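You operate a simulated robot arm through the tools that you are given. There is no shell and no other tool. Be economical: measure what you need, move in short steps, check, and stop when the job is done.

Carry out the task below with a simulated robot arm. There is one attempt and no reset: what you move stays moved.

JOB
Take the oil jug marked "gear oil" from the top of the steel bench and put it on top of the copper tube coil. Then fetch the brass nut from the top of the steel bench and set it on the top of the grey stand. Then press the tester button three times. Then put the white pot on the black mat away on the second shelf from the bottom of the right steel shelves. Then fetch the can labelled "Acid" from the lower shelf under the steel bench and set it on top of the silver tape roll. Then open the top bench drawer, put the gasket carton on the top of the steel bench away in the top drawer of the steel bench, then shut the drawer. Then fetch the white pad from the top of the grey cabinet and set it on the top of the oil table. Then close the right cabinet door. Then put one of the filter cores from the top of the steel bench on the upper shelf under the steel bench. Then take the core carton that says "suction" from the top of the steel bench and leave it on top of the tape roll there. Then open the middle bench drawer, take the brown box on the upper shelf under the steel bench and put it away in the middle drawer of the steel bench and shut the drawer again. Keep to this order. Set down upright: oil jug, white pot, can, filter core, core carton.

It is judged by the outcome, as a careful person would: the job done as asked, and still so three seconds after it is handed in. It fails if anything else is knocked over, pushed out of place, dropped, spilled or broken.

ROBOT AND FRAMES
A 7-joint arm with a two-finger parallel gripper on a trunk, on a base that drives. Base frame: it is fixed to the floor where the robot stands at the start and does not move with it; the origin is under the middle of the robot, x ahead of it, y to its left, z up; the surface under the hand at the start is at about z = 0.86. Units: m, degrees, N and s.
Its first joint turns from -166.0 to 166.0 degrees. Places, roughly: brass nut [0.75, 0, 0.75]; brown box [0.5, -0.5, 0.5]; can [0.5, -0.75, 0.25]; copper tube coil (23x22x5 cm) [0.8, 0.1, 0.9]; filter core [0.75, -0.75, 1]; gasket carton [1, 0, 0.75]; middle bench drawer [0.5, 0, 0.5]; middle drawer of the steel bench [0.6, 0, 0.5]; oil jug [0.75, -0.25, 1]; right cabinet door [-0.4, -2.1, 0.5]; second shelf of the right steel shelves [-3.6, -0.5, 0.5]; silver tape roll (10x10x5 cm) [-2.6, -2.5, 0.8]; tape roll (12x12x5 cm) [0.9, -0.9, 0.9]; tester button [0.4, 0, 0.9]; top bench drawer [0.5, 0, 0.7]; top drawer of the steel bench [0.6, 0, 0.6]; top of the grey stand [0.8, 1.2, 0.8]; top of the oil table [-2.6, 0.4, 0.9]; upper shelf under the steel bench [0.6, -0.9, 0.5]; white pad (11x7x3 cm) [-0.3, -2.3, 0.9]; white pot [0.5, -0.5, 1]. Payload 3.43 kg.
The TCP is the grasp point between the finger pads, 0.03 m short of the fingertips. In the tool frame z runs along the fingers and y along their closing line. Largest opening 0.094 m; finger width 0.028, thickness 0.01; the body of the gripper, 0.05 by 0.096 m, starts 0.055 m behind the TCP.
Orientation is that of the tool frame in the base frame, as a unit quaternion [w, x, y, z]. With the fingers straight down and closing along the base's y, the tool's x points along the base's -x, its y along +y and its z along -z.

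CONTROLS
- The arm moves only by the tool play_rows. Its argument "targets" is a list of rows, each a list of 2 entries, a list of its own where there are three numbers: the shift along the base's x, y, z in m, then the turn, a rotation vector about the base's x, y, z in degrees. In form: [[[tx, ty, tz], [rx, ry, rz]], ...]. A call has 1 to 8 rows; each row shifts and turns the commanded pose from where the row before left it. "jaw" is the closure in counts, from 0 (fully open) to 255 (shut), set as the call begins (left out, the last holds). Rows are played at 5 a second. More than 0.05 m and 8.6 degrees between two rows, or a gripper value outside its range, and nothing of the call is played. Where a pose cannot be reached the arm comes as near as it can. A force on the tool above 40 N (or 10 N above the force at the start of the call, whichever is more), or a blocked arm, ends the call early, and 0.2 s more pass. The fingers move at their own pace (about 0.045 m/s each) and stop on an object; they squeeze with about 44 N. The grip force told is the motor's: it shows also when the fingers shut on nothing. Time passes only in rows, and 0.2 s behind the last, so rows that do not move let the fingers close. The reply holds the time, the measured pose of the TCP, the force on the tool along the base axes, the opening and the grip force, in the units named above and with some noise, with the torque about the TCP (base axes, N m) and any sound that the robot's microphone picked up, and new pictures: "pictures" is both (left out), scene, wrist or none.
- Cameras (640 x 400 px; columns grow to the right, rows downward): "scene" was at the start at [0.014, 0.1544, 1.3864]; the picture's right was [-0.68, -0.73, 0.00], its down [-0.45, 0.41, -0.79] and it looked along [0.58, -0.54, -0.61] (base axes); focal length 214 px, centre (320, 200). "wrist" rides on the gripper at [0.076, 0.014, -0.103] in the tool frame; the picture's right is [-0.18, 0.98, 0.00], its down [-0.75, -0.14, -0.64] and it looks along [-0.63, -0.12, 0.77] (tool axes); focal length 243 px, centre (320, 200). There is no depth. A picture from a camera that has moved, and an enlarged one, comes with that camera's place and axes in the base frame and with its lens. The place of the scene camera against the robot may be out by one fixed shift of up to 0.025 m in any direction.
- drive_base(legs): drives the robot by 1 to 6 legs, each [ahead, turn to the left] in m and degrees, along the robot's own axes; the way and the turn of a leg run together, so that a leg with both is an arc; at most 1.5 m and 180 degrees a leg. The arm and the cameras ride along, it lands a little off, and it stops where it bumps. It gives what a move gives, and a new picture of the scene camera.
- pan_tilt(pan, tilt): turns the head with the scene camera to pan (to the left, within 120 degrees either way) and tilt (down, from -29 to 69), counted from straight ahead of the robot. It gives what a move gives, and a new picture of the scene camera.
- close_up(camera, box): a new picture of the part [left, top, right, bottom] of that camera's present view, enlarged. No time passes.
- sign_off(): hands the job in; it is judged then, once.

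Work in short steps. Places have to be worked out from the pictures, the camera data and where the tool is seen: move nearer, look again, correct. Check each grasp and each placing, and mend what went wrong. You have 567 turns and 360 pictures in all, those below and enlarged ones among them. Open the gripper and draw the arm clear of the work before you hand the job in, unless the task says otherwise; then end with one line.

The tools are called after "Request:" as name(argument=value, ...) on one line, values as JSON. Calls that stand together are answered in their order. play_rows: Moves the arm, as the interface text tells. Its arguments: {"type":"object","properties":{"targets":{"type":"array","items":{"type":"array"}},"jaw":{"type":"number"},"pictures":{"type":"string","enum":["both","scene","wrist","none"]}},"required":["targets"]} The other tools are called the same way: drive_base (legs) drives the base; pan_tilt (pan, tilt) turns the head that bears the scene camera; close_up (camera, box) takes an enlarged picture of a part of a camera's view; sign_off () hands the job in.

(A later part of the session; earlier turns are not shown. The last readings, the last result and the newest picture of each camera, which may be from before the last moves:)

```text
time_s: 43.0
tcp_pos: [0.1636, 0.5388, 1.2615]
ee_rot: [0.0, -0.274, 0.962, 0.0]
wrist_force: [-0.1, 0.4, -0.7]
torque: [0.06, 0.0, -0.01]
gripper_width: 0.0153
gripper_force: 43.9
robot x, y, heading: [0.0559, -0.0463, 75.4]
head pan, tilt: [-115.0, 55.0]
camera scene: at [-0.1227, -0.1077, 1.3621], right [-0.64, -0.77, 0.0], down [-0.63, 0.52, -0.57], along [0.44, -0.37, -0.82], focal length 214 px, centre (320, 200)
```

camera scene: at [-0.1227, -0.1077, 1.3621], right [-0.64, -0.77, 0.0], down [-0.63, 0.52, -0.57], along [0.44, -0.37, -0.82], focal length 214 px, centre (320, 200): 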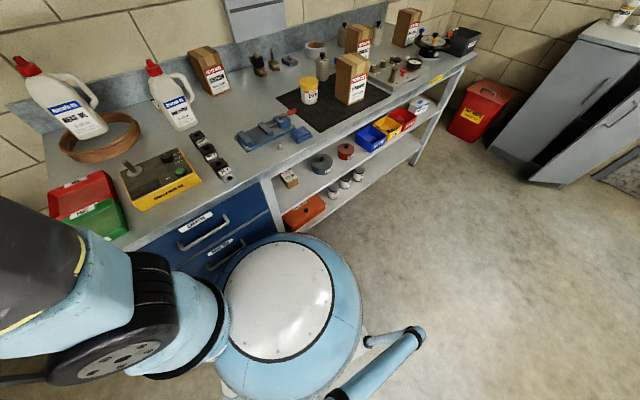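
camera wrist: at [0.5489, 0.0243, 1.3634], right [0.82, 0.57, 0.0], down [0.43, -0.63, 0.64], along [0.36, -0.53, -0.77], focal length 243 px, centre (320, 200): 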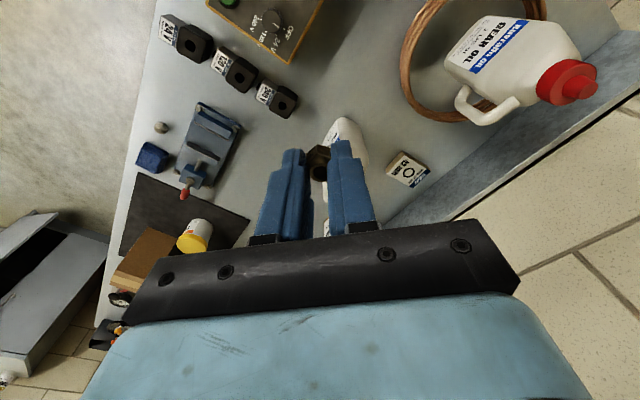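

The base footprint's corner touched the bench while turning. I turn back, reverse 0.35 m from the bench, then turn and drive.

Request:
drive_base(legs=[[0, -75], [-0.35, 0]])

```text
time_s: 46.5
tcp_pos: [0.6358, 0.0957, 1.2621]
ee_rot: [-0.001, 0.292, 0.957, -0.001]
wrist_force: [0.6, 1.4, 0.3]
torque: [-0.05, -0.01, 0.0]
gripper_width: 0.0154
gripper_force: 43.9
robot x, y, heading: [0.0412, 0.0259, 7.8]
head pan, tilt: [-115.0, 55.0]
stopped in leg 1: the robot was blocked; the commanded pose is now the measured one
camera scene: at [-0.0598, 0.1626, 1.362], right [-0.96, 0.29, 0.0], down [0.24, 0.78, -0.57], along [-0.17, -0.55, -0.82], focal length 214 px, centre (320, 200)
```

scene: 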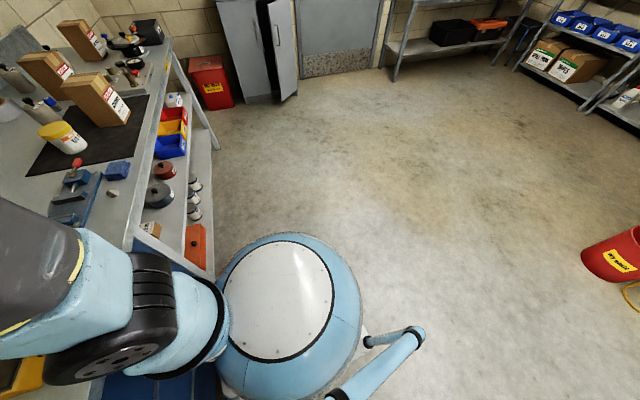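

Blocked again near the end; it is against the bench front. I back straight out.

Request:
drive_base(legs=[[-0.4, 0]])

Request:
pan_tilt(pan=-10, tilt=45)

```text
time_s: 49.1
tcp_pos: [0.2234, 0.044, 1.262]
ee_rot: [-0.002, 0.286, 0.958, -0.001]
wrist_force: [0.4, 0.9, -1.0]
torque: [-0.02, 0.01, 0.0]
gripper_width: 0.0155
gripper_force: 43.8
robot x, y, heading: [-0.3706, -0.0291, 8.7]
head pan, tilt: [-115.0, 55.0]
camera scene: at [-0.4747, 0.1019, 1.3621], right [-0.96, 0.28, 0.0], down [0.23, 0.79, -0.57], along [-0.16, -0.55, -0.82], focal length 214 px, centre (320, 200)
```

scene: 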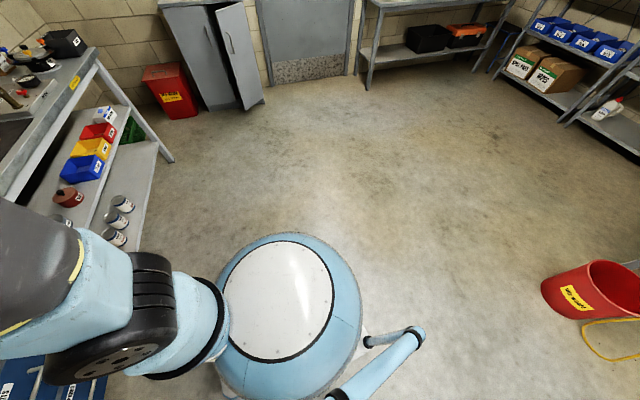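

```text
time_s: 50.9
tcp_pos: [0.2221, 0.0428, 1.2621]
ee_rot: [-0.001, 0.286, 0.958, -0.001]
wrist_force: [0.2, 0.3, -0.6]
torque: [0.0, -0.01, -0.04]
gripper_width: 0.0154
gripper_force: 44.4
robot x, y, heading: [-0.3709, -0.0335, 8.5]
head pan, tilt: [-10.0, 45.0]
camera scene: at [-0.373, 0.1688, 1.3755], right [-0.03, -1.0, 0.0], down [-0.71, 0.02, -0.71], along [0.71, -0.02, -0.71], focal length 214 px, centre (320, 200)
```

scene: 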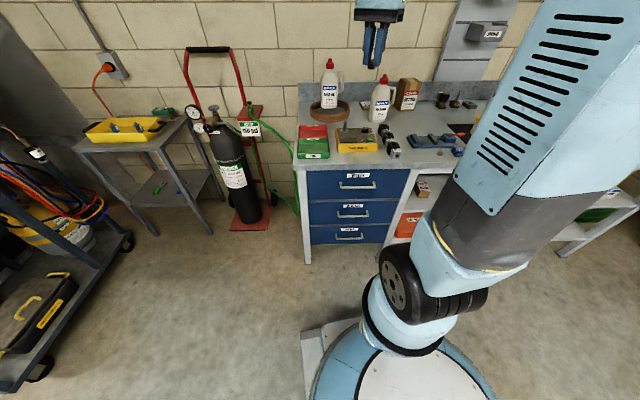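

Bench is intact. From here the way is free: turn to heading ~72°, go 1.03 m, turn back to ~12° facing the stand.

Request:
drive_base(legs=[[0, 63.5], [1.03, 0], [0, -62]])

```text
time_s: 54.4
tcp_pos: [-0.1606, 0.5336, 1.2633]
ee_rot: [-0.001, -0.248, 0.969, -0.001]
wrist_force: [0.1, -0.4, 0.0]
torque: [0.01, 0.04, -0.02]
gripper_width: 0.0152
gripper_force: 43.9
robot x, y, heading: [-0.3051, -0.0506, 72.7]
head pan, tilt: [-10.0, 45.0]
stopped in leg 1: the robot was blocked; the commanded pose is now the measured one
camera scene: at [-0.4993, 0.0159, 1.3755], right [0.89, -0.46, 0.0], down [-0.33, -0.63, -0.71], along [0.33, 0.63, -0.71], focal length 214 px, centre (320, 200)
```

scene: 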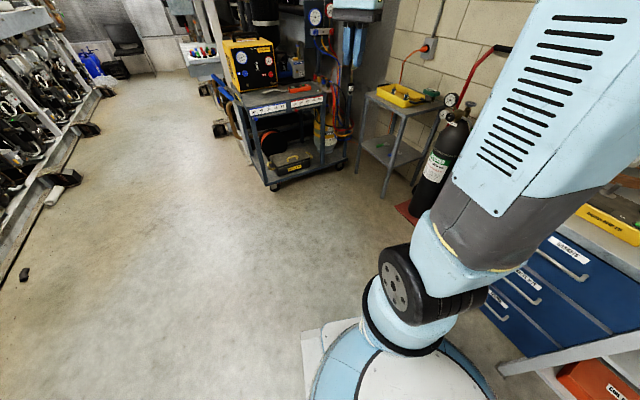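

It says blocked although nothing is near; heading is as wanted anyway. I continue straight.

Request:
drive_base(legs=[[1.0, 0]])

```text
time_s: 59.8
tcp_pos: [0.1696, 1.5094, 1.2632]
ee_rot: [-0.001, -0.24, 0.971, -0.001]
wrist_force: [0.3, 0.4, -0.2]
torque: [-0.01, -0.01, 0.01]
gripper_width: 0.0154
gripper_force: 44.1
robot x, y, heading: [0.014, 0.9231, 71.4]
head pan, tilt: [-10.0, 45.0]
camera scene: at [-0.179, 0.9987, 1.3755], right [0.88, -0.48, 0.0], down [-0.34, -0.62, -0.71], along [0.34, 0.62, -0.71], focal length 214 px, centre (320, 200)
```

scene: 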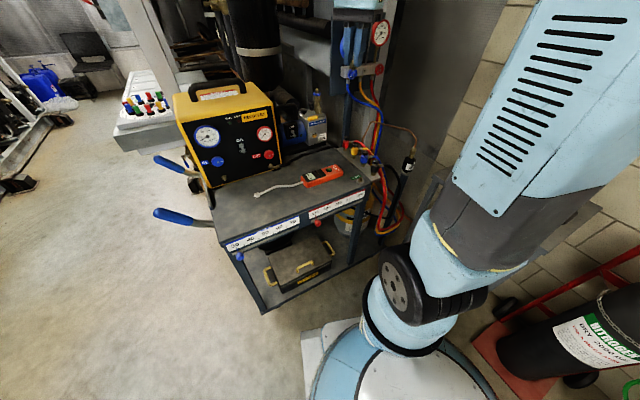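

Now in place beside the stand at [0.014, 0.923]. I turn right toward the stand.

Request:
drive_base(legs=[[0, -30]])

Request:
drive_base(legs=[[0, -25]])

Request:
pan_tilt(pan=20, tilt=45)

```text
time_s: 61.9
tcp_pos: [0.439, 1.3545, 1.2634]
ee_rot: [0.0, 0.018, 1.0, -0.002]
wrist_force: [-0.4, -0.9, 0.1]
torque: [-0.03, -0.02, 0.01]
gripper_width: 0.0152
gripper_force: 44.2
robot x, y, heading: [-0.0061, 0.9522, 41.9]
head pan, tilt: [-10.0, 45.0]
camera scene: at [-0.1289, 1.111, 1.3755], right [0.53, -0.85, 0.0], down [-0.6, -0.37, -0.71], along [0.6, 0.37, -0.71], focal length 214 px, centre (320, 200)
```

scene: 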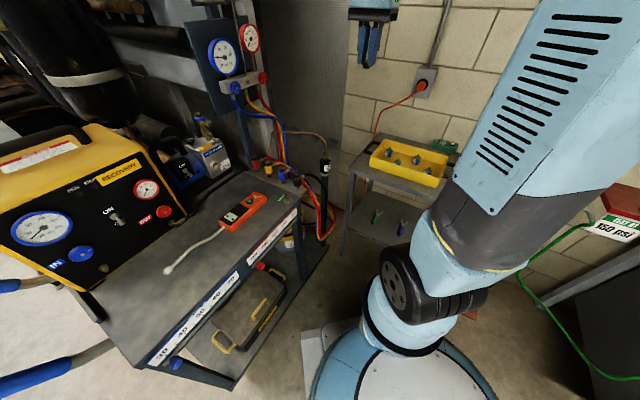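

```text
time_s: 63.7
tcp_pos: [0.571, 1.1321, 1.2641]
ee_rot: [-0.001, 0.233, 0.973, -0.002]
wrist_force: [-0.1, -0.4, -0.9]
torque: [0.01, 0.04, 0.02]
gripper_width: 0.0155
gripper_force: 43.6
robot x, y, heading: [-0.011, 0.9807, 17.2]
head pan, tilt: [-10.0, 45.0]
camera scene: at [-0.0464, 1.1771, 1.3755], right [0.12, -0.99, 0.0], down [-0.7, -0.09, -0.71], along [0.7, 0.09, -0.71], focal length 214 px, centre (320, 200)
```

scene: 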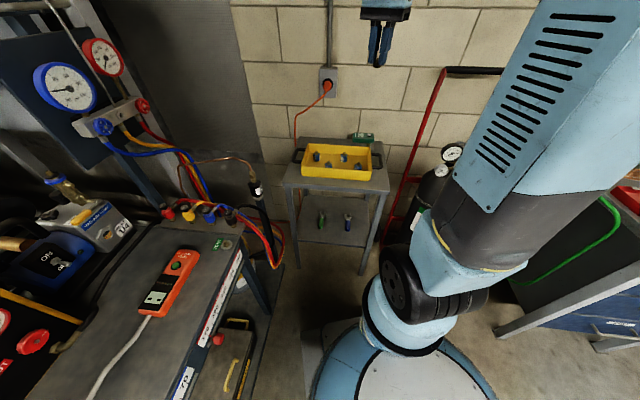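

```text
time_s: 64.6
tcp_pos: [0.5708, 1.1333, 1.2641]
ee_rot: [-0.001, 0.231, 0.973, -0.001]
wrist_force: [-0.3, 0.3, -0.3]
torque: [-0.03, -0.02, -0.03]
gripper_width: 0.0154
gripper_force: 44.5
robot x, y, heading: [-0.0136, 0.9791, 17.0]
head pan, tilt: [20.0, 45.0]
camera scene: at [-0.0622, 1.216, 1.3755], right [0.6, -0.8, 0.0], down [-0.56, -0.43, -0.71], along [0.56, 0.43, -0.71], focal length 214 px, centre (320, 200)
```

scene: 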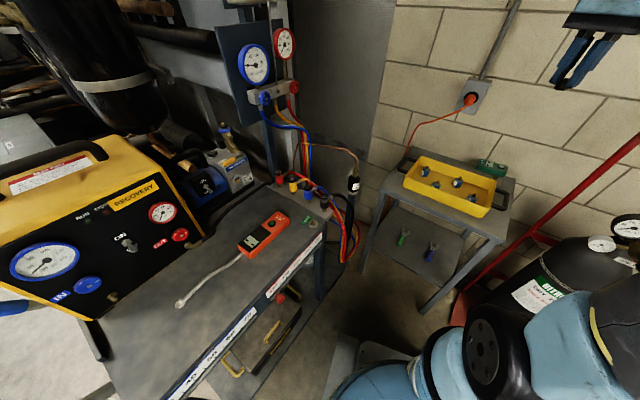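

The stand top holds a yellow tray with a free margin. I align the hand with the base axes and look with the wrist camera.

Request:
play_rows(targets=[[[-0.015, -0.01, 0], [0, 0, 6.75]], [[-0.015, -0.01, 0], [0, 0, 6.75]], [[-0.015, -0.01, 0], [0, 0, 6.75]], [[0, -0.01, 0], [0, 0, 6.75]], [[0, 0, 0], [0, 0, 0]]], pictures="wrist")

```text
time_s: 65.8
tcp_pos: [0.5259, 1.0905, 1.2636]
ee_rot: [-0.001, -0.002, 1.0, -0.001]
wrist_force: [0.2, -0.1, -0.4]
torque: [0.01, 0.0, 0.02]
gripper_width: 0.0153
gripper_force: 44.1
robot x, y, heading: [-0.0088, 0.9789, 16.9]
head pan, tilt: [20.0, 45.0]
camera wrist: at [0.45, 1.105, 1.3668], right [0.18, 0.98, 0.0], down [0.75, -0.14, 0.64], along [0.63, -0.12, -0.77], focal length 243 px, centre (320, 200)
```

wrist: 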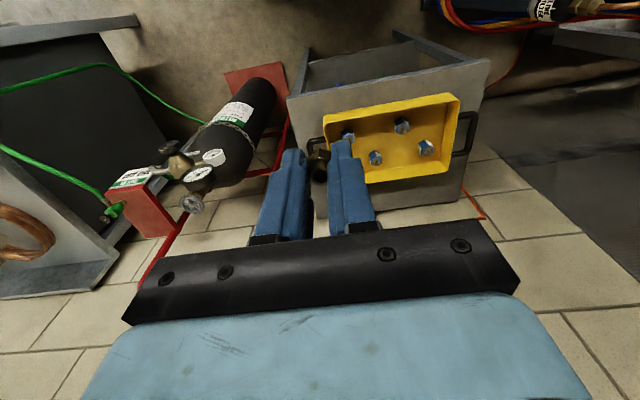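

The front-right corner of the stand top near [0.638, 1.037] is free. I move above it and go down to about 5 cm above.

Request:
play_rows(targets=[[[0.04, -0.02, 0], [0, 0, 0]], [[0.04, -0.02, 0], [0, 0, 0]], [[0.032, -0.013, -0.02], [0, 0, 0]], [[0, 0, -0.05], [0, 0, 0]], [[0, 0, -0.05], [0, 0, 0]], [[0, 0, -0.05], [0, 0, 0]], [[0, 0, -0.05], [0, 0, 0]], [[0, 0, 0], [0, 0, 0]]], pictures="wrist")

```text
time_s: 67.6
tcp_pos: [0.6377, 1.0386, 1.0424]
ee_rot: [-0.001, -0.001, 1.0, 0.0]
wrist_force: [-0.8, -0.3, 0.4]
torque: [-0.05, 0.0, 0.02]
gripper_width: 0.0152
gripper_force: 44.0
robot x, y, heading: [-0.009, 0.9767, 17.2]
head pan, tilt: [20.0, 45.0]
camera wrist: at [0.5612, 1.0524, 1.1438], right [0.18, 0.98, 0.0], down [0.75, -0.14, 0.64], along [0.63, -0.12, -0.77], focal length 243 px, centre (320, 200)
```

wrist: 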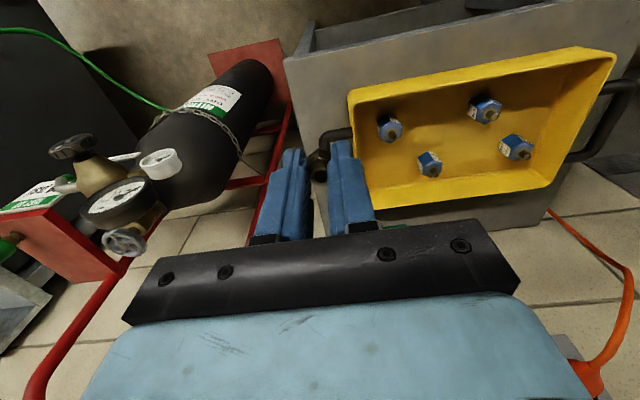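

The spot beneath is free. I lower further, then creep until contact.

Request:
play_rows(targets=[[[0, 0, -0.05], [0, 0, 0]], [[0, 0, -0.05], [0, 0, 0]], [[0, 0, -0.05], [0, 0, 0]], [[0, 0, -0.02], [0, 0, 0]], [[0, 0, 0], [0, 0, 0]]], pictures="wrist")

```text
time_s: 68.8
tcp_pos: [0.6357, 1.0423, 0.8731]
ee_rot: [-0.001, -0.001, 1.0, 0.0]
wrist_force: [0.2, -0.8, 0.7]
torque: [0.07, -0.04, 0.0]
gripper_width: 0.0153
gripper_force: 44.0
robot x, y, heading: [-0.0085, 0.9773, 17.3]
head pan, tilt: [20.0, 45.0]
camera wrist: at [0.5596, 1.0559, 0.9761], right [0.18, 0.98, 0.0], down [0.75, -0.14, 0.64], along [0.63, -0.12, -0.77], focal length 243 px, centre (320, 200)
```

wrist: 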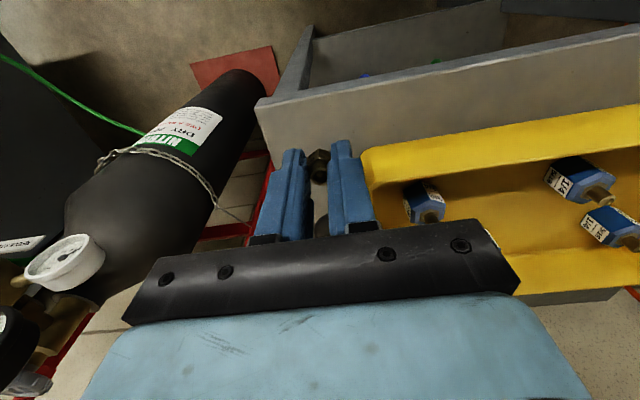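

Still above the surface. Creeping down in 4–6 mm steps.

Request:
play_rows(targets=[[[0, -0.003, -0.012], [0, 0, 0]], [[0, 0, -0.008], [0, 0, 0]], [[0, 0, -0.006], [0, 0, 0]], [[0, 0, -0.005], [0, 0, 0]], [[0, 0, 0], [0, 0, 0]]], pictures="wrist")

```text
time_s: 70.0
tcp_pos: [0.6373, 1.0365, 0.8441]
ee_rot: [-0.001, -0.002, 1.0, -0.001]
wrist_force: [0.6, -0.3, -0.4]
torque: [0.01, 0.0, 0.01]
gripper_width: 0.0152
gripper_force: 44.1
robot x, y, heading: [-0.0129, 0.9828, 17.3]
head pan, tilt: [20.0, 45.0]
camera wrist: at [0.5622, 1.0514, 0.9463], right [0.18, 0.98, 0.0], down [0.75, -0.14, 0.64], along [0.63, -0.12, -0.77], focal length 243 px, centre (320, 200)
```

wrist: 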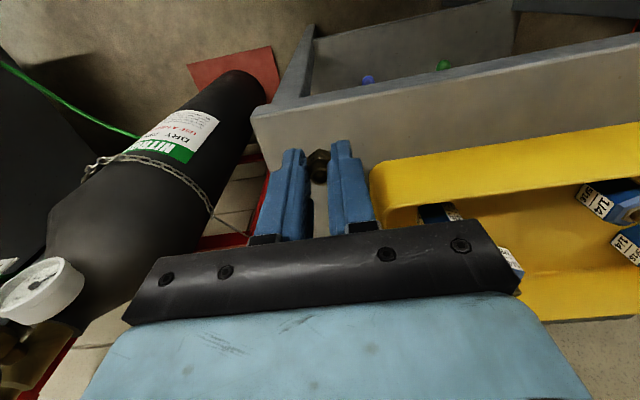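

Surface is a few mm below. Continue creeping.

Request:
play_rows(targets=[[[0, 0, -0.003], [0, 0, 0]], [[0, 0, -0.003], [0, 0, 0]], [[0, 0, -0.003], [0, 0, 0]], [[0, 0, 0], [0, 0, 0]]], pictures="none")

```text
time_s: 71.0
tcp_pos: [0.6383, 1.0364, 0.835]
ee_rot: [0.0, 0.0, 1.0, 0.0]
wrist_force: [0.1, -0.4, -0.1]
torque: [-0.01, -0.01, -0.02]
gripper_width: 0.0155
gripper_force: 43.5
robot x, y, heading: [-0.0084, 0.9775, 17.0]
head pan, tilt: [20.0, 45.0]
```

No contact yet; more creeping.

Request:
play_rows(targets=[[[0, 0, -0.003], [0, 0, 0]], [[0, 0, -0.003], [0, 0, 0]], [[0, 0, -0.002], [0, 0, 0]], [[0, 0, 0], [0, 0, 0]]], pictures="none")

```text
time_s: 72.0
tcp_pos: [0.6372, 1.0356, 0.8263]
ee_rot: [-0.001, 0.0, 1.0, -0.001]
wrist_force: [0.4, 0.2, -0.5]
torque: [0.01, 0.03, 0.04]
gripper_width: 0.0152
gripper_force: 44.0
robot x, y, heading: [-0.0094, 0.9805, 16.9]
head pan, tilt: [20.0, 45.0]
```

Request:
play_rows(targets=[[[0, 0, -0.003], [0, 0, 0]], [[0, 0, -0.002], [0, 0, 0]], [[0, 0, -0.002], [0, 0, 0]], [[0, 0, 0], [0, 0, 0]]], pictures="wrist")

```text
time_s: 73.0
tcp_pos: [0.6376, 1.0363, 0.8196]
ee_rot: [-0.001, -0.002, 1.0, -0.001]
wrist_force: [-0.2, -0.1, 0.1]
torque: [0.0, 0.0, -0.01]
gripper_width: 0.0152
gripper_force: 43.9
robot x, y, heading: [-0.008, 0.9772, 16.9]
head pan, tilt: [20.0, 45.0]
camera wrist: at [0.5617, 1.0504, 0.9219], right [0.18, 0.98, 0.0], down [0.75, -0.14, 0.64], along [0.63, -0.12, -0.77], focal length 243 px, centre (320, 200)
```

wrist: 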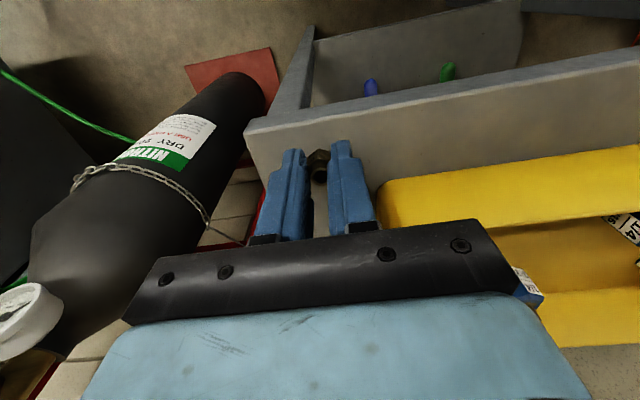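

Close to the surface, nut inside the edge. Continue.

Request:
play_rows(targets=[[[0, 0, -0.003], [0, 0, 0]], [[0, 0, -0.002], [0, 0, 0]], [[0, 0, -0.002], [0, 0, 0]], [[0, 0, 0], [0, 0, 0]]], pictures="none")

Request:
play_rows(targets=[[[0, 0, -0.002], [0, 0, 0]], [[0, 0, -0.002], [0, 0, 0]], [[0, 0, 0], [0, 0, 0]]], pictures="wrist")

```text
time_s: 74.0
tcp_pos: [0.6369, 1.0362, 0.8136]
ee_rot: [0.0, -0.002, 1.0, -0.002]
wrist_force: [2.6, 4.2, 36.5]
torque: [0.09, -0.33, -0.02]
gripper_width: 0.0154
gripper_force: 44.6
robot x, y, heading: [-0.0117, 0.9773, 16.8]
head pan, tilt: [20.0, 45.0]
```

```text
time_s: 74.7
tcp_pos: [0.6371, 1.0356, 0.8103]
ee_rot: [0.0, -0.001, 1.0, 0.0]
wrist_force: [-4.5, -0.3, 11.3]
torque: [0.01, 0.02, 0.01]
gripper_width: 0.0155
gripper_force: 43.8
robot x, y, heading: [-0.0091, 0.9786, 17.1]
head pan, tilt: [20.0, 45.0]
stopped in row 3: the force on the tool passed its limit at 49 N (the readings are from after the stop); the commanded pose is now the measured one
camera wrist: at [0.5618, 1.0499, 0.9123], right [0.18, 0.98, 0.0], down [0.75, -0.14, 0.64], along [0.63, -0.12, -0.77], focal length 243 px, centre (320, 200)
```

wrist: 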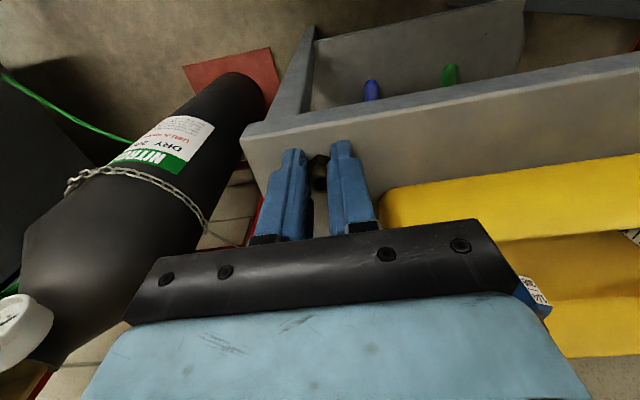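

Contact; the nut rests on the stand. I open a little and retreat up.

Request:
play_rows(targets=[[[0, 0, 0.001], [0, 0, 0]], [[0, 0, 0], [0, 0, 0]], [[0, 0, 0], [0, 0, 0]], [[0, 0, 0], [0, 0, 0]]], jaw=160, pictures="none")

Request:
play_rows(targets=[[[0, 0, 0.02], [0, 0, 0]], [[0, 0, 0.04], [0, 0, 0]], [[0, 0, 0.05], [0, 0, 0]], [[0, 0, 0.05], [0, 0, 0]], [[0, 0, 0], [0, 0, 0]]], pictures="wrist")

```text
time_s: 75.7
tcp_pos: [0.6382, 1.0365, 0.8105]
ee_rot: [0.0, -0.001, 1.0, -0.001]
wrist_force: [-1.2, 0.0, 0.2]
torque: [0.0, -0.03, 0.01]
gripper_width: 0.0351
gripper_force: 0.2
robot x, y, heading: [-0.0129, 0.9775, 17.1]
head pan, tilt: [20.0, 45.0]
```

```text
time_s: 76.9
tcp_pos: [0.6364, 1.0361, 0.9725]
ee_rot: [0.0, -0.002, 1.0, -0.001]
wrist_force: [0.1, -0.3, -0.8]
torque: [0.01, 0.01, 0.0]
gripper_width: 0.0353
gripper_force: 0.1
robot x, y, heading: [-0.0099, 0.9774, 17.0]
head pan, tilt: [20.0, 45.0]
camera wrist: at [0.5612, 1.0495, 1.0747], right [0.18, 0.98, 0.0], down [0.75, -0.14, 0.64], along [0.63, -0.12, -0.77], focal length 243 px, centre (320, 200)
```

wrist: 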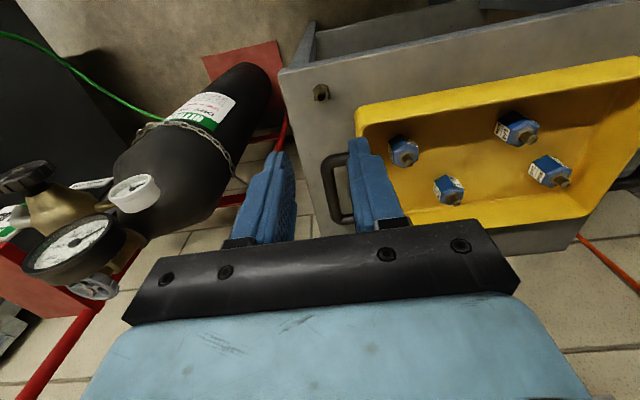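

The nut sits on the stand corner. Next the tester: I raise and draw in the arm, then drive back along the way I came.

Request:
play_rows(targets=[[[0, 0, 0.05], [0, 0, 0]], [[0, 0, 0.05], [0, 0, 0]], [[-0.01, 0, 0.048], [0, 0, 0]], [[-0.02, 0, 0.045], [0, 0, 0]], [[-0.02, 0, 0.045], [0, 0, 0]], [[-0.02, 0, 0.045], [0, 0, 0]], [[0, 0, 0], [0, 0, 0]]], pictures="none")

Request:
drive_base(legs=[[0, 25], [0, 25], [-1.05, 0]])

```text
time_s: 78.5
tcp_pos: [0.5664, 1.0355, 1.2537]
ee_rot: [0.0, -0.001, 1.0, -0.001]
wrist_force: [0.0, -0.7, 0.2]
torque: [0.03, -0.01, 0.02]
gripper_width: 0.0349
gripper_force: 0.1
robot x, y, heading: [-0.0098, 0.9731, 17.1]
head pan, tilt: [20.0, 45.0]
```

```text
time_s: 86.8
tcp_pos: [-0.0901, 0.4992, 1.2533]
ee_rot: [0.0, -0.412, 0.911, -0.001]
wrist_force: [0.6, -0.5, 0.1]
torque: [0.0, 0.0, -0.02]
gripper_width: 0.0353
gripper_force: 0.0
robot x, y, heading: [-0.4221, 0.0262, 65.5]
head pan, tilt: [20.0, 45.0]
camera scene: at [-0.6448, 0.1303, 1.3755], right [1.0, -0.08, 0.0], down [-0.05, -0.71, -0.71], along [0.05, 0.7, -0.71], focal length 214 px, centre (320, 200)
```

scene: 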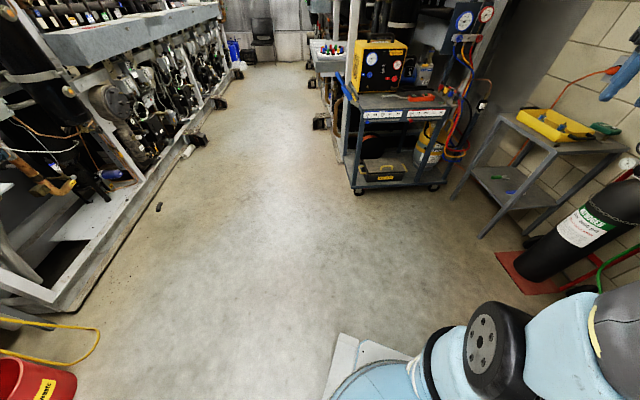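

At [-0.42, 0.03]. Turn toward the bench in parts.

Request:
drive_base(legs=[[0, -22], [0, -22], [0, -21.5]])

```text
time_s: 91.0
tcp_pos: [0.1572, -0.0662, 1.2536]
ee_rot: [0.0, 0.135, 0.991, -0.001]
wrist_force: [0.5, 0.7, -0.9]
torque: [-0.07, 0.0, -0.02]
gripper_width: 0.0351
gripper_force: 0.1
robot x, y, heading: [-0.4199, 0.0939, -0.3]
head pan, tilt: [20.0, 45.0]
stopped in leg 3: the robot was blocked; the commanded pose is now the measured one
camera scene: at [-0.3888, 0.3395, 1.3754], right [0.33, -0.94, 0.0], down [-0.67, -0.24, -0.71], along [0.67, 0.23, -0.71], focal length 214 px, centre (320, 200)
```

scene: 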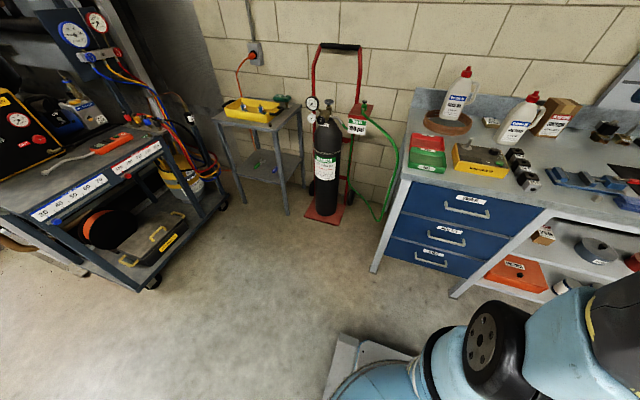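

It only drifted; heading is 0. I advance 0.27 m so that the tester is about 0.6 m ahead.

Request:
drive_base(legs=[[0.27, 0]])

Request:
play_rows(targets=[[[0, 0.02, -0.01], [0, 0, 7.7]], [[0, 0.02, -0.01], [0, 0, 7.7]], [[0, 0, 0], [0, 0, 0]]], jaw=255, pictures="wrist")

```text
time_s: 93.0
tcp_pos: [0.4284, -0.065, 1.2532]
ee_rot: [0.0, 0.132, 0.991, 0.001]
wrist_force: [-0.1, -0.1, -0.4]
torque: [-0.01, -0.02, 0.0]
gripper_width: 0.0354
gripper_force: 0.0
robot x, y, heading: [-0.1492, 0.0916, -0.1]
head pan, tilt: [20.0, 45.0]
camera scene: at [-0.1209, 0.3367, 1.3755], right [0.34, -0.94, 0.0], down [-0.67, -0.24, -0.71], along [0.66, 0.24, -0.71], focal length 214 px, centre (320, 200)
```

scene: 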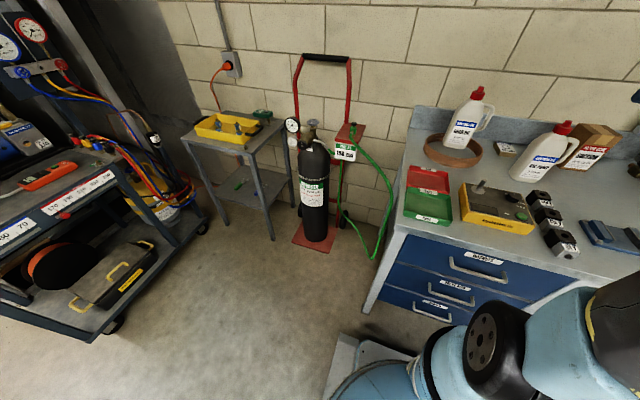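

```text
time_s: 93.8
tcp_pos: [0.4279, -0.0246, 1.2356]
ee_rot: [0.0, -0.002, 1.0, 0.0]
wrist_force: [-1.3, -0.1, 0.3]
torque: [0.05, -0.01, -0.01]
gripper_width: 0.0
gripper_force: 30.5
robot x, y, heading: [-0.1468, 0.0945, -0.2]
head pan, tilt: [20.0, 45.0]
camera wrist: at [0.3513, -0.0105, 1.3376], right [0.18, 0.98, 0.0], down [0.75, -0.14, 0.64], along [0.63, -0.12, -0.77], focal length 243 px, centre (320, 200)
```

wrist: 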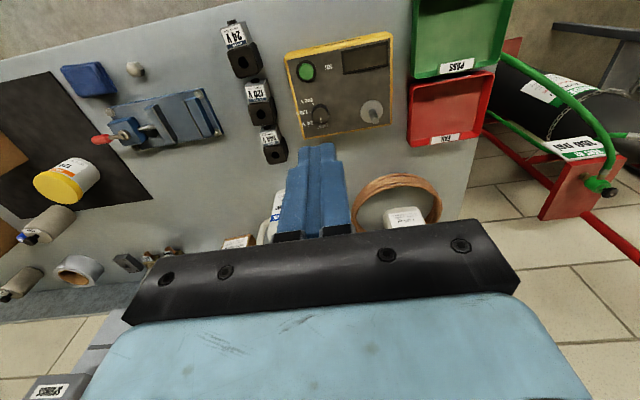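

Button at about [0.435, -0.049]. I move over it and lower to look again.

Request:
play_rows(targets=[[[0.007, -0.024, -0.03], [0, 0, 0]], [[0, 0, -0.05], [0, 0, 0]], [[0, 0, -0.05], [0, 0, 0]], [[0, 0, -0.05], [0, 0, 0]], [[0, 0, -0.03], [0, 0, 0]], [[0, 0, 0], [0, 0, 0]]], pictures="wrist")

```text
time_s: 95.2
tcp_pos: [0.4333, -0.0497, 1.0245]
ee_rot: [0.0, -0.002, 1.0, 0.0]
wrist_force: [-1.0, -0.2, 1.3]
torque: [-0.04, -0.02, -0.01]
gripper_width: 0.0
gripper_force: 33.1
robot x, y, heading: [-0.1506, 0.0924, -0.2]
head pan, tilt: [20.0, 45.0]
camera wrist: at [0.358, -0.0348, 1.1268], right [0.18, 0.98, 0.0], down [0.75, -0.14, 0.64], along [0.63, -0.12, -0.77], focal length 243 px, centre (320, 200)
```

wrist: 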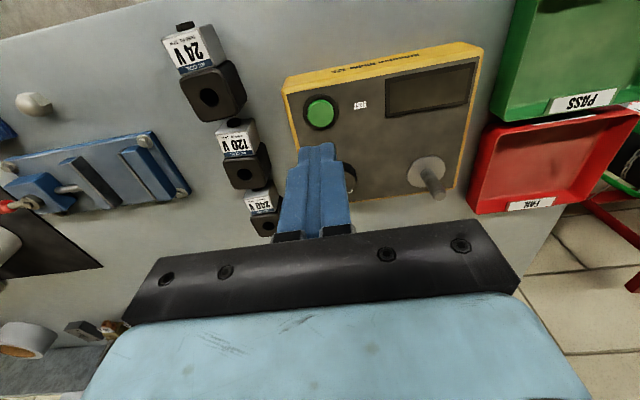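

Button triangulates to [0.4386, -0.0505, ~0.90]. I approach to ~1 cm above it.

Request:
play_rows(targets=[[[0.005, -0.001, -0.04], [0, 0, 0]], [[0, 0, -0.03], [0, 0, 0]], [[0, 0, 0], [0, 0, 0]]], pictures="wrist")

```text
time_s: 96.0
tcp_pos: [0.4426, -0.0463, 0.9573]
ee_rot: [-0.001, -0.001, 1.0, 0.001]
wrist_force: [0.0, -0.1, 0.2]
torque: [-0.03, -0.03, -0.02]
gripper_width: 0.0
gripper_force: 32.9
robot x, y, heading: [-0.1449, 0.0916, -0.2]
head pan, tilt: [20.0, 45.0]
camera wrist: at [0.3658, -0.0321, 1.0588], right [0.18, 0.98, 0.0], down [0.75, -0.14, 0.64], along [0.63, -0.12, -0.77], focal length 243 px, centre (320, 200)
```

wrist: 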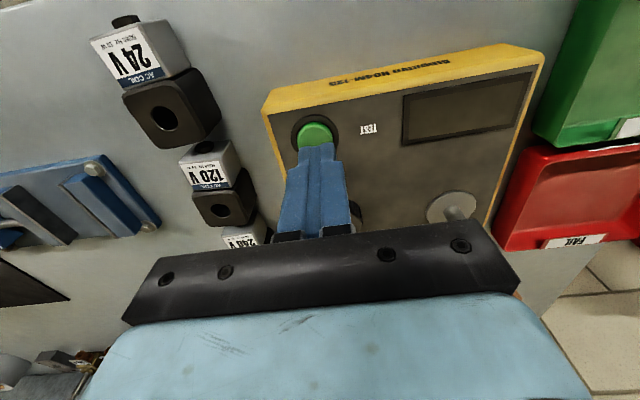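

Slight correction and creep down, watching the force and any click sound.

Request:
play_rows(targets=[[[-0.002, -0.002, -0.006], [0, 0, 0]], [[0, 0, -0.004], [0, 0, 0]], [[0, 0, -0.004], [0, 0, 0]]], pictures="none")

```text
time_s: 96.8
tcp_pos: [0.4378, -0.0514, 0.9407]
ee_rot: [-0.001, -0.002, 1.0, 0.0]
wrist_force: [0.6, -0.3, 2.5]
torque: [-0.06, -0.03, 0.0]
gripper_width: 0.0
gripper_force: 33.0
robot x, y, heading: [-0.1479, 0.092, -0.1]
head pan, tilt: [20.0, 45.0]
heard: click
```

A click: first press registered. I lift off 12 mm.

Request:
play_rows(targets=[[[0, 0, 0.007], [0, 0, 0]], [[0, 0, 0.007], [0, 0, 0]], [[0, 0, 0], [0, 0, 0]]], pictures="none")

Request:
play_rows(targets=[[[0, 0, -0.005], [0, 0, 0]], [[0, 0, -0.005], [0, 0, 0]], [[0, 0, -0.004], [0, 0, 0]]], pictures="none")

```text
time_s: 97.6
tcp_pos: [0.438, -0.0514, 0.9544]
ee_rot: [0.0, -0.002, 1.0, 0.001]
wrist_force: [-0.2, 0.0, 1.0]
torque: [0.01, 0.0, -0.02]
gripper_width: 0.0
gripper_force: 32.8
robot x, y, heading: [-0.1471, 0.0921, -0.2]
head pan, tilt: [20.0, 45.0]
```

```text
time_s: 98.4
tcp_pos: [0.4372, -0.0506, 0.9402]
ee_rot: [0.0, -0.001, 1.0, -0.001]
wrist_force: [1.0, -1.4, 3.5]
torque: [-0.04, -0.04, 0.0]
gripper_width: 0.0
gripper_force: 33.0
robot x, y, heading: [-0.1504, 0.0924, 0.1]
head pan, tilt: [20.0, 45.0]
heard: click
```

Second click. Lift off and press a third time.

Request:
play_rows(targets=[[[0, 0, 0.007], [0, 0, 0]], [[0, 0, 0.007], [0, 0, 0]], [[0, 0, 0], [0, 0, 0]]], pictures="none")

Request:
play_rows(targets=[[[0, 0, -0.005], [0, 0, 0]], [[0, 0, -0.005], [0, 0, 0]], [[0, 0, -0.004], [0, 0, 0]]], pictures="none")

```text
time_s: 99.2
tcp_pos: [0.4377, -0.053, 0.9534]
ee_rot: [0.0, -0.002, 1.0, 0.0]
wrist_force: [-0.5, -0.3, -0.1]
torque: [-0.02, 0.0, 0.03]
gripper_width: 0.0
gripper_force: 33.4
robot x, y, heading: [-0.1499, 0.0907, 0.2]
head pan, tilt: [20.0, 45.0]
```

```text
time_s: 100.0
tcp_pos: [0.4371, -0.0513, 0.9395]
ee_rot: [0.0, -0.002, 1.0, -0.001]
wrist_force: [-1.2, -0.6, 2.5]
torque: [0.0, -0.04, 0.0]
gripper_width: 0.0
gripper_force: 32.7
robot x, y, heading: [-0.1492, 0.0922, -0.1]
head pan, tilt: [20.0, 45.0]
heard: click
```

Three presses done. I raise the arm, then reposition the base for the white pot (lid at about [0.55, -0.59, 0.94]).

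Request:
play_rows(targets=[[[0, 0, 0.04], [0, 0, 0]], [[0, 0, 0.05], [0, 0, 0]], [[0, 0, 0.05], [0, 0, 0]], [[0, 0, 0.05], [0, 0, 0]], [[0, 0, 0.05], [0, 0, 0]], [[0, 0, 0.05], [0, 0, 0]], [[0, 0, 0], [0, 0, 0]]], jaw=0, pictures="none")

Request:
drive_base(legs=[[-0.3, 0], [0, -22], [0, -20], [0.4, 0]])

Request:
pan_tilt(pan=25, tilt=40)

```text
time_s: 101.6
tcp_pos: [0.4381, -0.0535, 1.2306]
ee_rot: [0.0, -0.001, 1.0, 0.0]
wrist_force: [-0.9, -0.2, 0.1]
torque: [-0.01, 0.01, 0.02]
gripper_width: 0.0939
gripper_force: 0.0
robot x, y, heading: [-0.1519, 0.0943, -0.1]
head pan, tilt: [20.0, 45.0]
```

```text
time_s: 108.3
tcp_pos: [0.1896, -0.6876, 1.2295]
ee_rot: [0.0, 0.359, 0.933, 0.0]
wrist_force: [-0.2, -1.1, -0.2]
torque: [0.06, -0.07, 0.01]
gripper_width: 0.0943
gripper_force: 0.1
robot x, y, heading: [-0.1267, -0.1671, -42.5]
head pan, tilt: [20.0, 45.0]
camera scene: at [0.0713, 0.0002, 1.3755], right [-0.38, -0.92, 0.0], down [-0.65, 0.27, -0.71], along [0.65, -0.27, -0.71], focal length 214 px, centre (320, 200)
```

scene: 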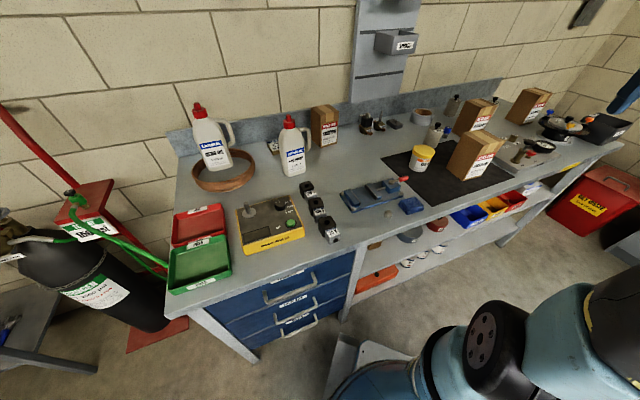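

```text
time_s: 109.0
tcp_pos: [0.1899, -0.6853, 1.2304]
ee_rot: [0.0, 0.359, 0.933, 0.0]
wrist_force: [0.2, -0.2, -0.2]
torque: [0.0, -0.02, 0.01]
gripper_width: 0.0939
gripper_force: 0.0
robot x, y, heading: [-0.1282, -0.1654, -42.4]
head pan, tilt: [25.0, 40.0]
camera scene: at [0.0774, 0.006, 1.3827], right [-0.3, -0.95, 0.0], down [-0.61, 0.19, -0.77], along [0.73, -0.23, -0.64], focal length 214 px, centre (320, 200)
```

scene: 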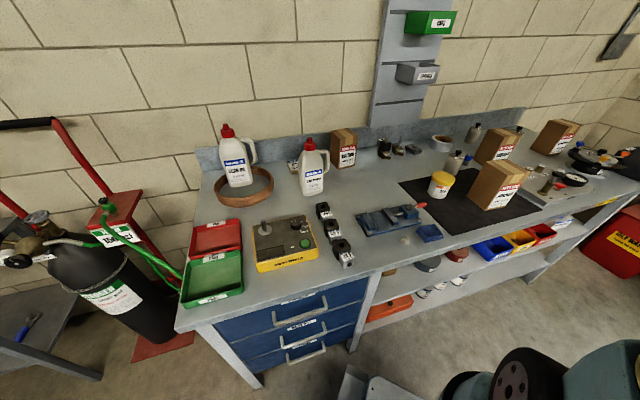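

I swing the hand over toward the pot, restoring the straight yaw, and look.

Request:
play_rows(targets=[[[0.045, 0.012, 0.01], [0, 0, 7]], [[0.045, 0.012, 0.01], [0, 0, 7]], [[0.045, 0.012, 0], [0, 0, 7]], [[0.045, 0.012, 0], [0, 0, 7]], [[0.045, 0.012, 0], [0, 0, 7]], [[0.045, 0.01, 0], [0, 0, 7]], [[0.03, 0.01, 0], [0, 0, 0]], [[0, 0, 0], [0, 0, 0]]], pictures="wrist")

```text
time_s: 110.8
tcp_pos: [0.4894, -0.6052, 1.2477]
ee_rot: [0.0, 0.001, 1.0, -0.001]
wrist_force: [0.1, -1.0, 0.6]
torque: [0.03, -0.02, -0.02]
gripper_width: 0.0939
gripper_force: 0.1
robot x, y, heading: [-0.1299, -0.1634, -42.2]
head pan, tilt: [25.0, 40.0]
camera wrist: at [0.4137, -0.591, 1.3507], right [0.19, 0.98, 0.0], down [0.75, -0.14, 0.64], along [0.63, -0.12, -0.77], focal length 243 px, centre (320, 200)
```

wrist: 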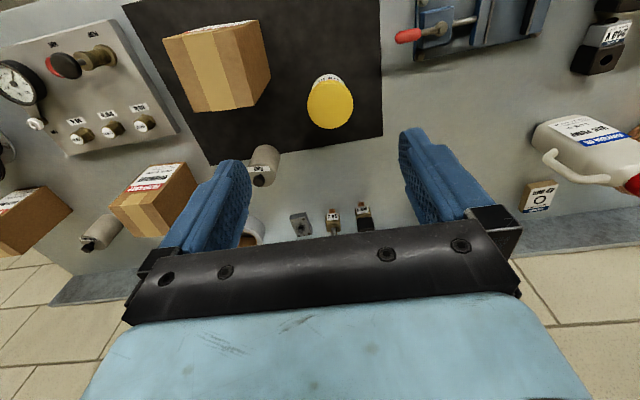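

Lid ~79 mm across, at about [0.551, -0.60]; room beside the carton is ample. I lower over it.

Request:
play_rows(targets=[[[0.04, 0.004, -0.02], [0, 0, 0]], [[0.022, 0, -0.04], [0, 0, 0]], [[0, 0, -0.05], [0, 0, 0]], [[0, 0, -0.04], [0, 0, 0]], [[0, 0, 0], [0, 0, 0]]], pictures="wrist")

```text
time_s: 112.0
tcp_pos: [0.5503, -0.6012, 1.1003]
ee_rot: [0.0, 0.002, 1.0, -0.001]
wrist_force: [-0.3, 1.2, -0.3]
torque: [0.01, 0.03, -0.02]
gripper_width: 0.0939
gripper_force: 0.0
robot x, y, heading: [-0.1277, -0.1642, -42.6]
head pan, tilt: [25.0, 40.0]
camera wrist: at [0.4751, -0.5869, 1.2021], right [0.19, 0.98, 0.0], down [0.75, -0.14, 0.64], along [0.63, -0.12, -0.77], focal length 243 px, centre (320, 200)
```

wrist: 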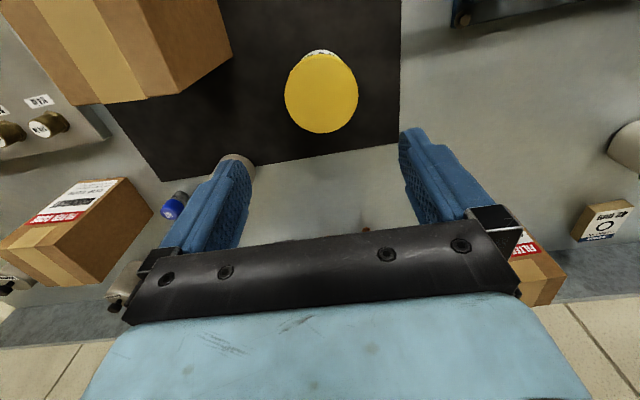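

Centred. I descend around the pot in two steps.

Request:
play_rows(targets=[[[-0.003, 0.001, -0.04], [0, 0, 0]], [[0, 0, -0.05], [0, 0, 0]], [[0, 0, -0.02], [0, 0, 0]], [[0, 0, 0], [0, 0, 0]]], pictures="wrist")

```text
time_s: 113.0
tcp_pos: [0.5501, -0.6032, 0.9891]
ee_rot: [0.0, 0.001, 1.0, 0.001]
wrist_force: [0.3, 0.0, 0.1]
torque: [0.03, -0.01, 0.0]
gripper_width: 0.094
gripper_force: 0.1
robot x, y, heading: [-0.1326, -0.1644, -42.0]
head pan, tilt: [25.0, 40.0]
camera wrist: at [0.4745, -0.589, 1.0912], right [0.19, 0.98, 0.0], down [0.75, -0.14, 0.64], along [0.63, -0.12, -0.77], focal length 243 px, centre (320, 200)
```

wrist: 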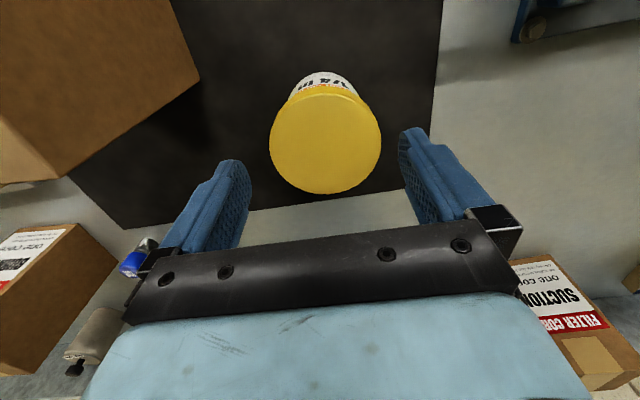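

Still centred between the fingers (lid 74 mm, top ~0.943). Down to 0.922 and grip.

Request:
play_rows(targets=[[[-0.001, 0.001, -0.03], [0, 0, 0]], [[0, 0, -0.025], [0, 0, 0]], [[0, 0, -0.012], [0, 0, 0]], [[0, 0, 0], [0, 0, 0]]], pictures="none")

Request:
play_rows(targets=[[[0, 0, 0], [0, 0, 0]], [[0, 0, 0], [0, 0, 0]], [[0, 0, 0], [0, 0, 0]], [[0, 0, 0], [0, 0, 0]]], jaw=255, pictures="wrist")

```text
time_s: 114.0
tcp_pos: [0.5497, -0.6019, 0.9233]
ee_rot: [-0.001, 0.001, 1.0, 0.0]
wrist_force: [0.3, 0.1, 0.2]
torque: [-0.04, 0.0, 0.01]
gripper_width: 0.0943
gripper_force: 0.3
robot x, y, heading: [-0.1303, -0.1636, -42.4]
head pan, tilt: [25.0, 40.0]
```

```text
time_s: 115.0
tcp_pos: [0.5494, -0.6015, 0.9252]
ee_rot: [0.0, 0.001, 1.0, 0.0]
wrist_force: [1.2, 3.7, 2.3]
torque: [0.05, -0.06, 0.02]
gripper_width: 0.0773
gripper_force: 43.7
robot x, y, heading: [-0.1282, -0.1632, -42.4]
head pan, tilt: [25.0, 40.0]
camera wrist: at [0.4733, -0.5871, 1.0264], right [0.19, 0.98, 0.0], down [0.75, -0.14, 0.64], along [0.63, -0.12, -0.77], focal length 243 px, centre (320, 200)
```

wrist: 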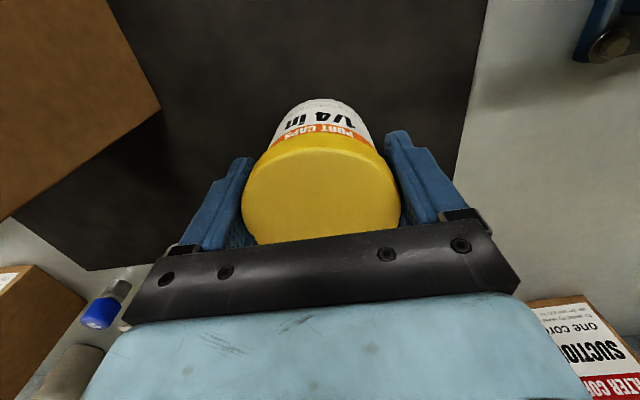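

Pot gripped (77 mm). Lift, check, and draw in for travel.

Request:
play_rows(targets=[[[0, 0, 0.03], [0, 0, 0]], [[0, 0, 0.05], [0, 0, 0]], [[0, 0, 0.05], [0, 0, 0]], [[0, 0, 0.05], [0, 0, 0]], [[0, 0, 0.05], [0, 0, 0]], [[0, 0, 0.05], [0, 0, 0]], [[-0.03, 0.02, 0.02], [0, 0, 0]], [[-0.03, 0.02, 0], [0, 0, 0]]], pictures="none")

Request:
play_rows(targets=[[[-0.03, 0.02, 0], [0, 0, 0]], [[-0.03, 0.02, 0], [0, 0, 0]], [[-0.03, 0.02, 0], [0, 0, 0]], [[0, 0, 0], [0, 0, 0]]], pictures="wrist")

Request:
drive_base(legs=[[-0.35, 0], [0, -42], [0, -42], [0, -40]])

```text
time_s: 116.8
tcp_pos: [0.4851, -0.564, 1.2272]
ee_rot: [-0.001, 0.002, 1.0, 0.0]
wrist_force: [0.4, -0.8, -3.5]
torque: [0.05, 0.03, -0.02]
gripper_width: 0.0772
gripper_force: 43.5
robot x, y, heading: [-0.1307, -0.1661, -42.4]
head pan, tilt: [25.0, 40.0]
```

```text
time_s: 117.8
tcp_pos: [0.396, -0.4993, 1.2223]
ee_rot: [0.001, 0.001, 1.0, 0.0]
wrist_force: [-1.1, -0.4, -1.8]
torque: [0.0, 0.02, -0.05]
gripper_width: 0.0773
gripper_force: 43.8
robot x, y, heading: [-0.1278, -0.1656, -42.0]
head pan, tilt: [25.0, 40.0]
camera wrist: at [0.3208, -0.4859, 1.3255], right [0.19, 0.98, 0.0], down [0.75, -0.14, 0.64], along [0.63, -0.12, -0.77], focal length 243 px, centre (320, 200)
```

wrist: 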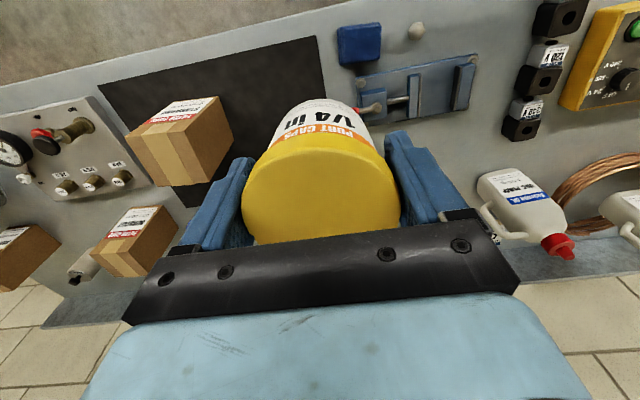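

```text
time_s: 123.4
tcp_pos: [-0.4181, -0.5495, 1.2247]
ee_rot: [-0.001, 0.505, 0.863, -0.001]
wrist_force: [1.0, -0.5, -2.3]
torque: [0.0, 0.08, 0.03]
gripper_width: 0.0765
gripper_force: 43.8
robot x, y, heading: [-0.3178, 0.0608, -103.0]
head pan, tilt: [25.0, 40.0]
stopped in leg 3: the robot was blocked; the commanded pose is now the measured one
camera scene: at [-0.0473, -0.0342, 1.3826], right [-0.98, -0.21, 0.0], down [-0.13, 0.63, -0.77], along [0.16, -0.75, -0.64], focal length 214 px, centre (320, 200)
```

scene: 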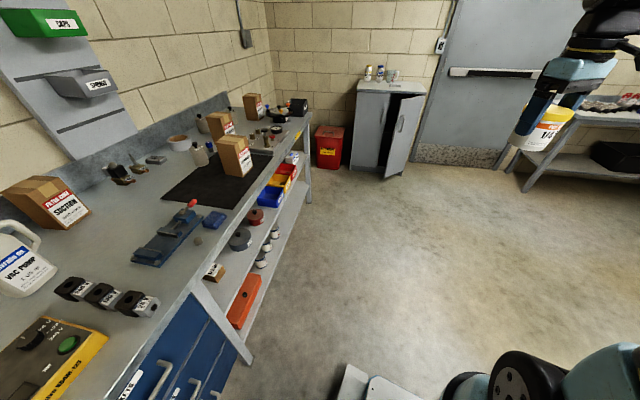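

Blocked at -103°. I go ahead away from the bench corner a bit and turn on.

Request:
drive_base(legs=[[0, -15], [0.2, -15]])

```text
time_s: 126.0
tcp_pos: [-0.82, -0.5804, 1.2242]
ee_rot: [0.0, 0.709, 0.705, 0.0]
wrist_force: [-0.5, 0.5, -2.1]
torque: [-0.02, -0.04, -0.01]
gripper_width: 0.0766
gripper_force: 44.1
robot x, y, heading: [-0.4137, -0.1137, -132.8]
head pan, tilt: [25.0, 40.0]
camera scene: at [-0.218, -0.3273, 1.3828], right [-0.95, 0.3, 0.0], down [0.19, 0.61, -0.77], along [-0.23, -0.73, -0.64], focal length 214 px, centre (320, 200)
```

scene: 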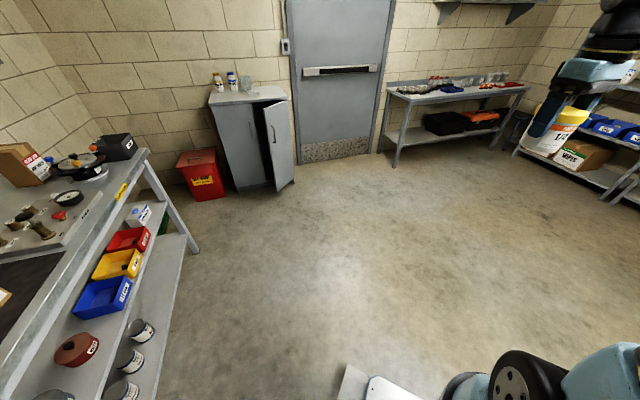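

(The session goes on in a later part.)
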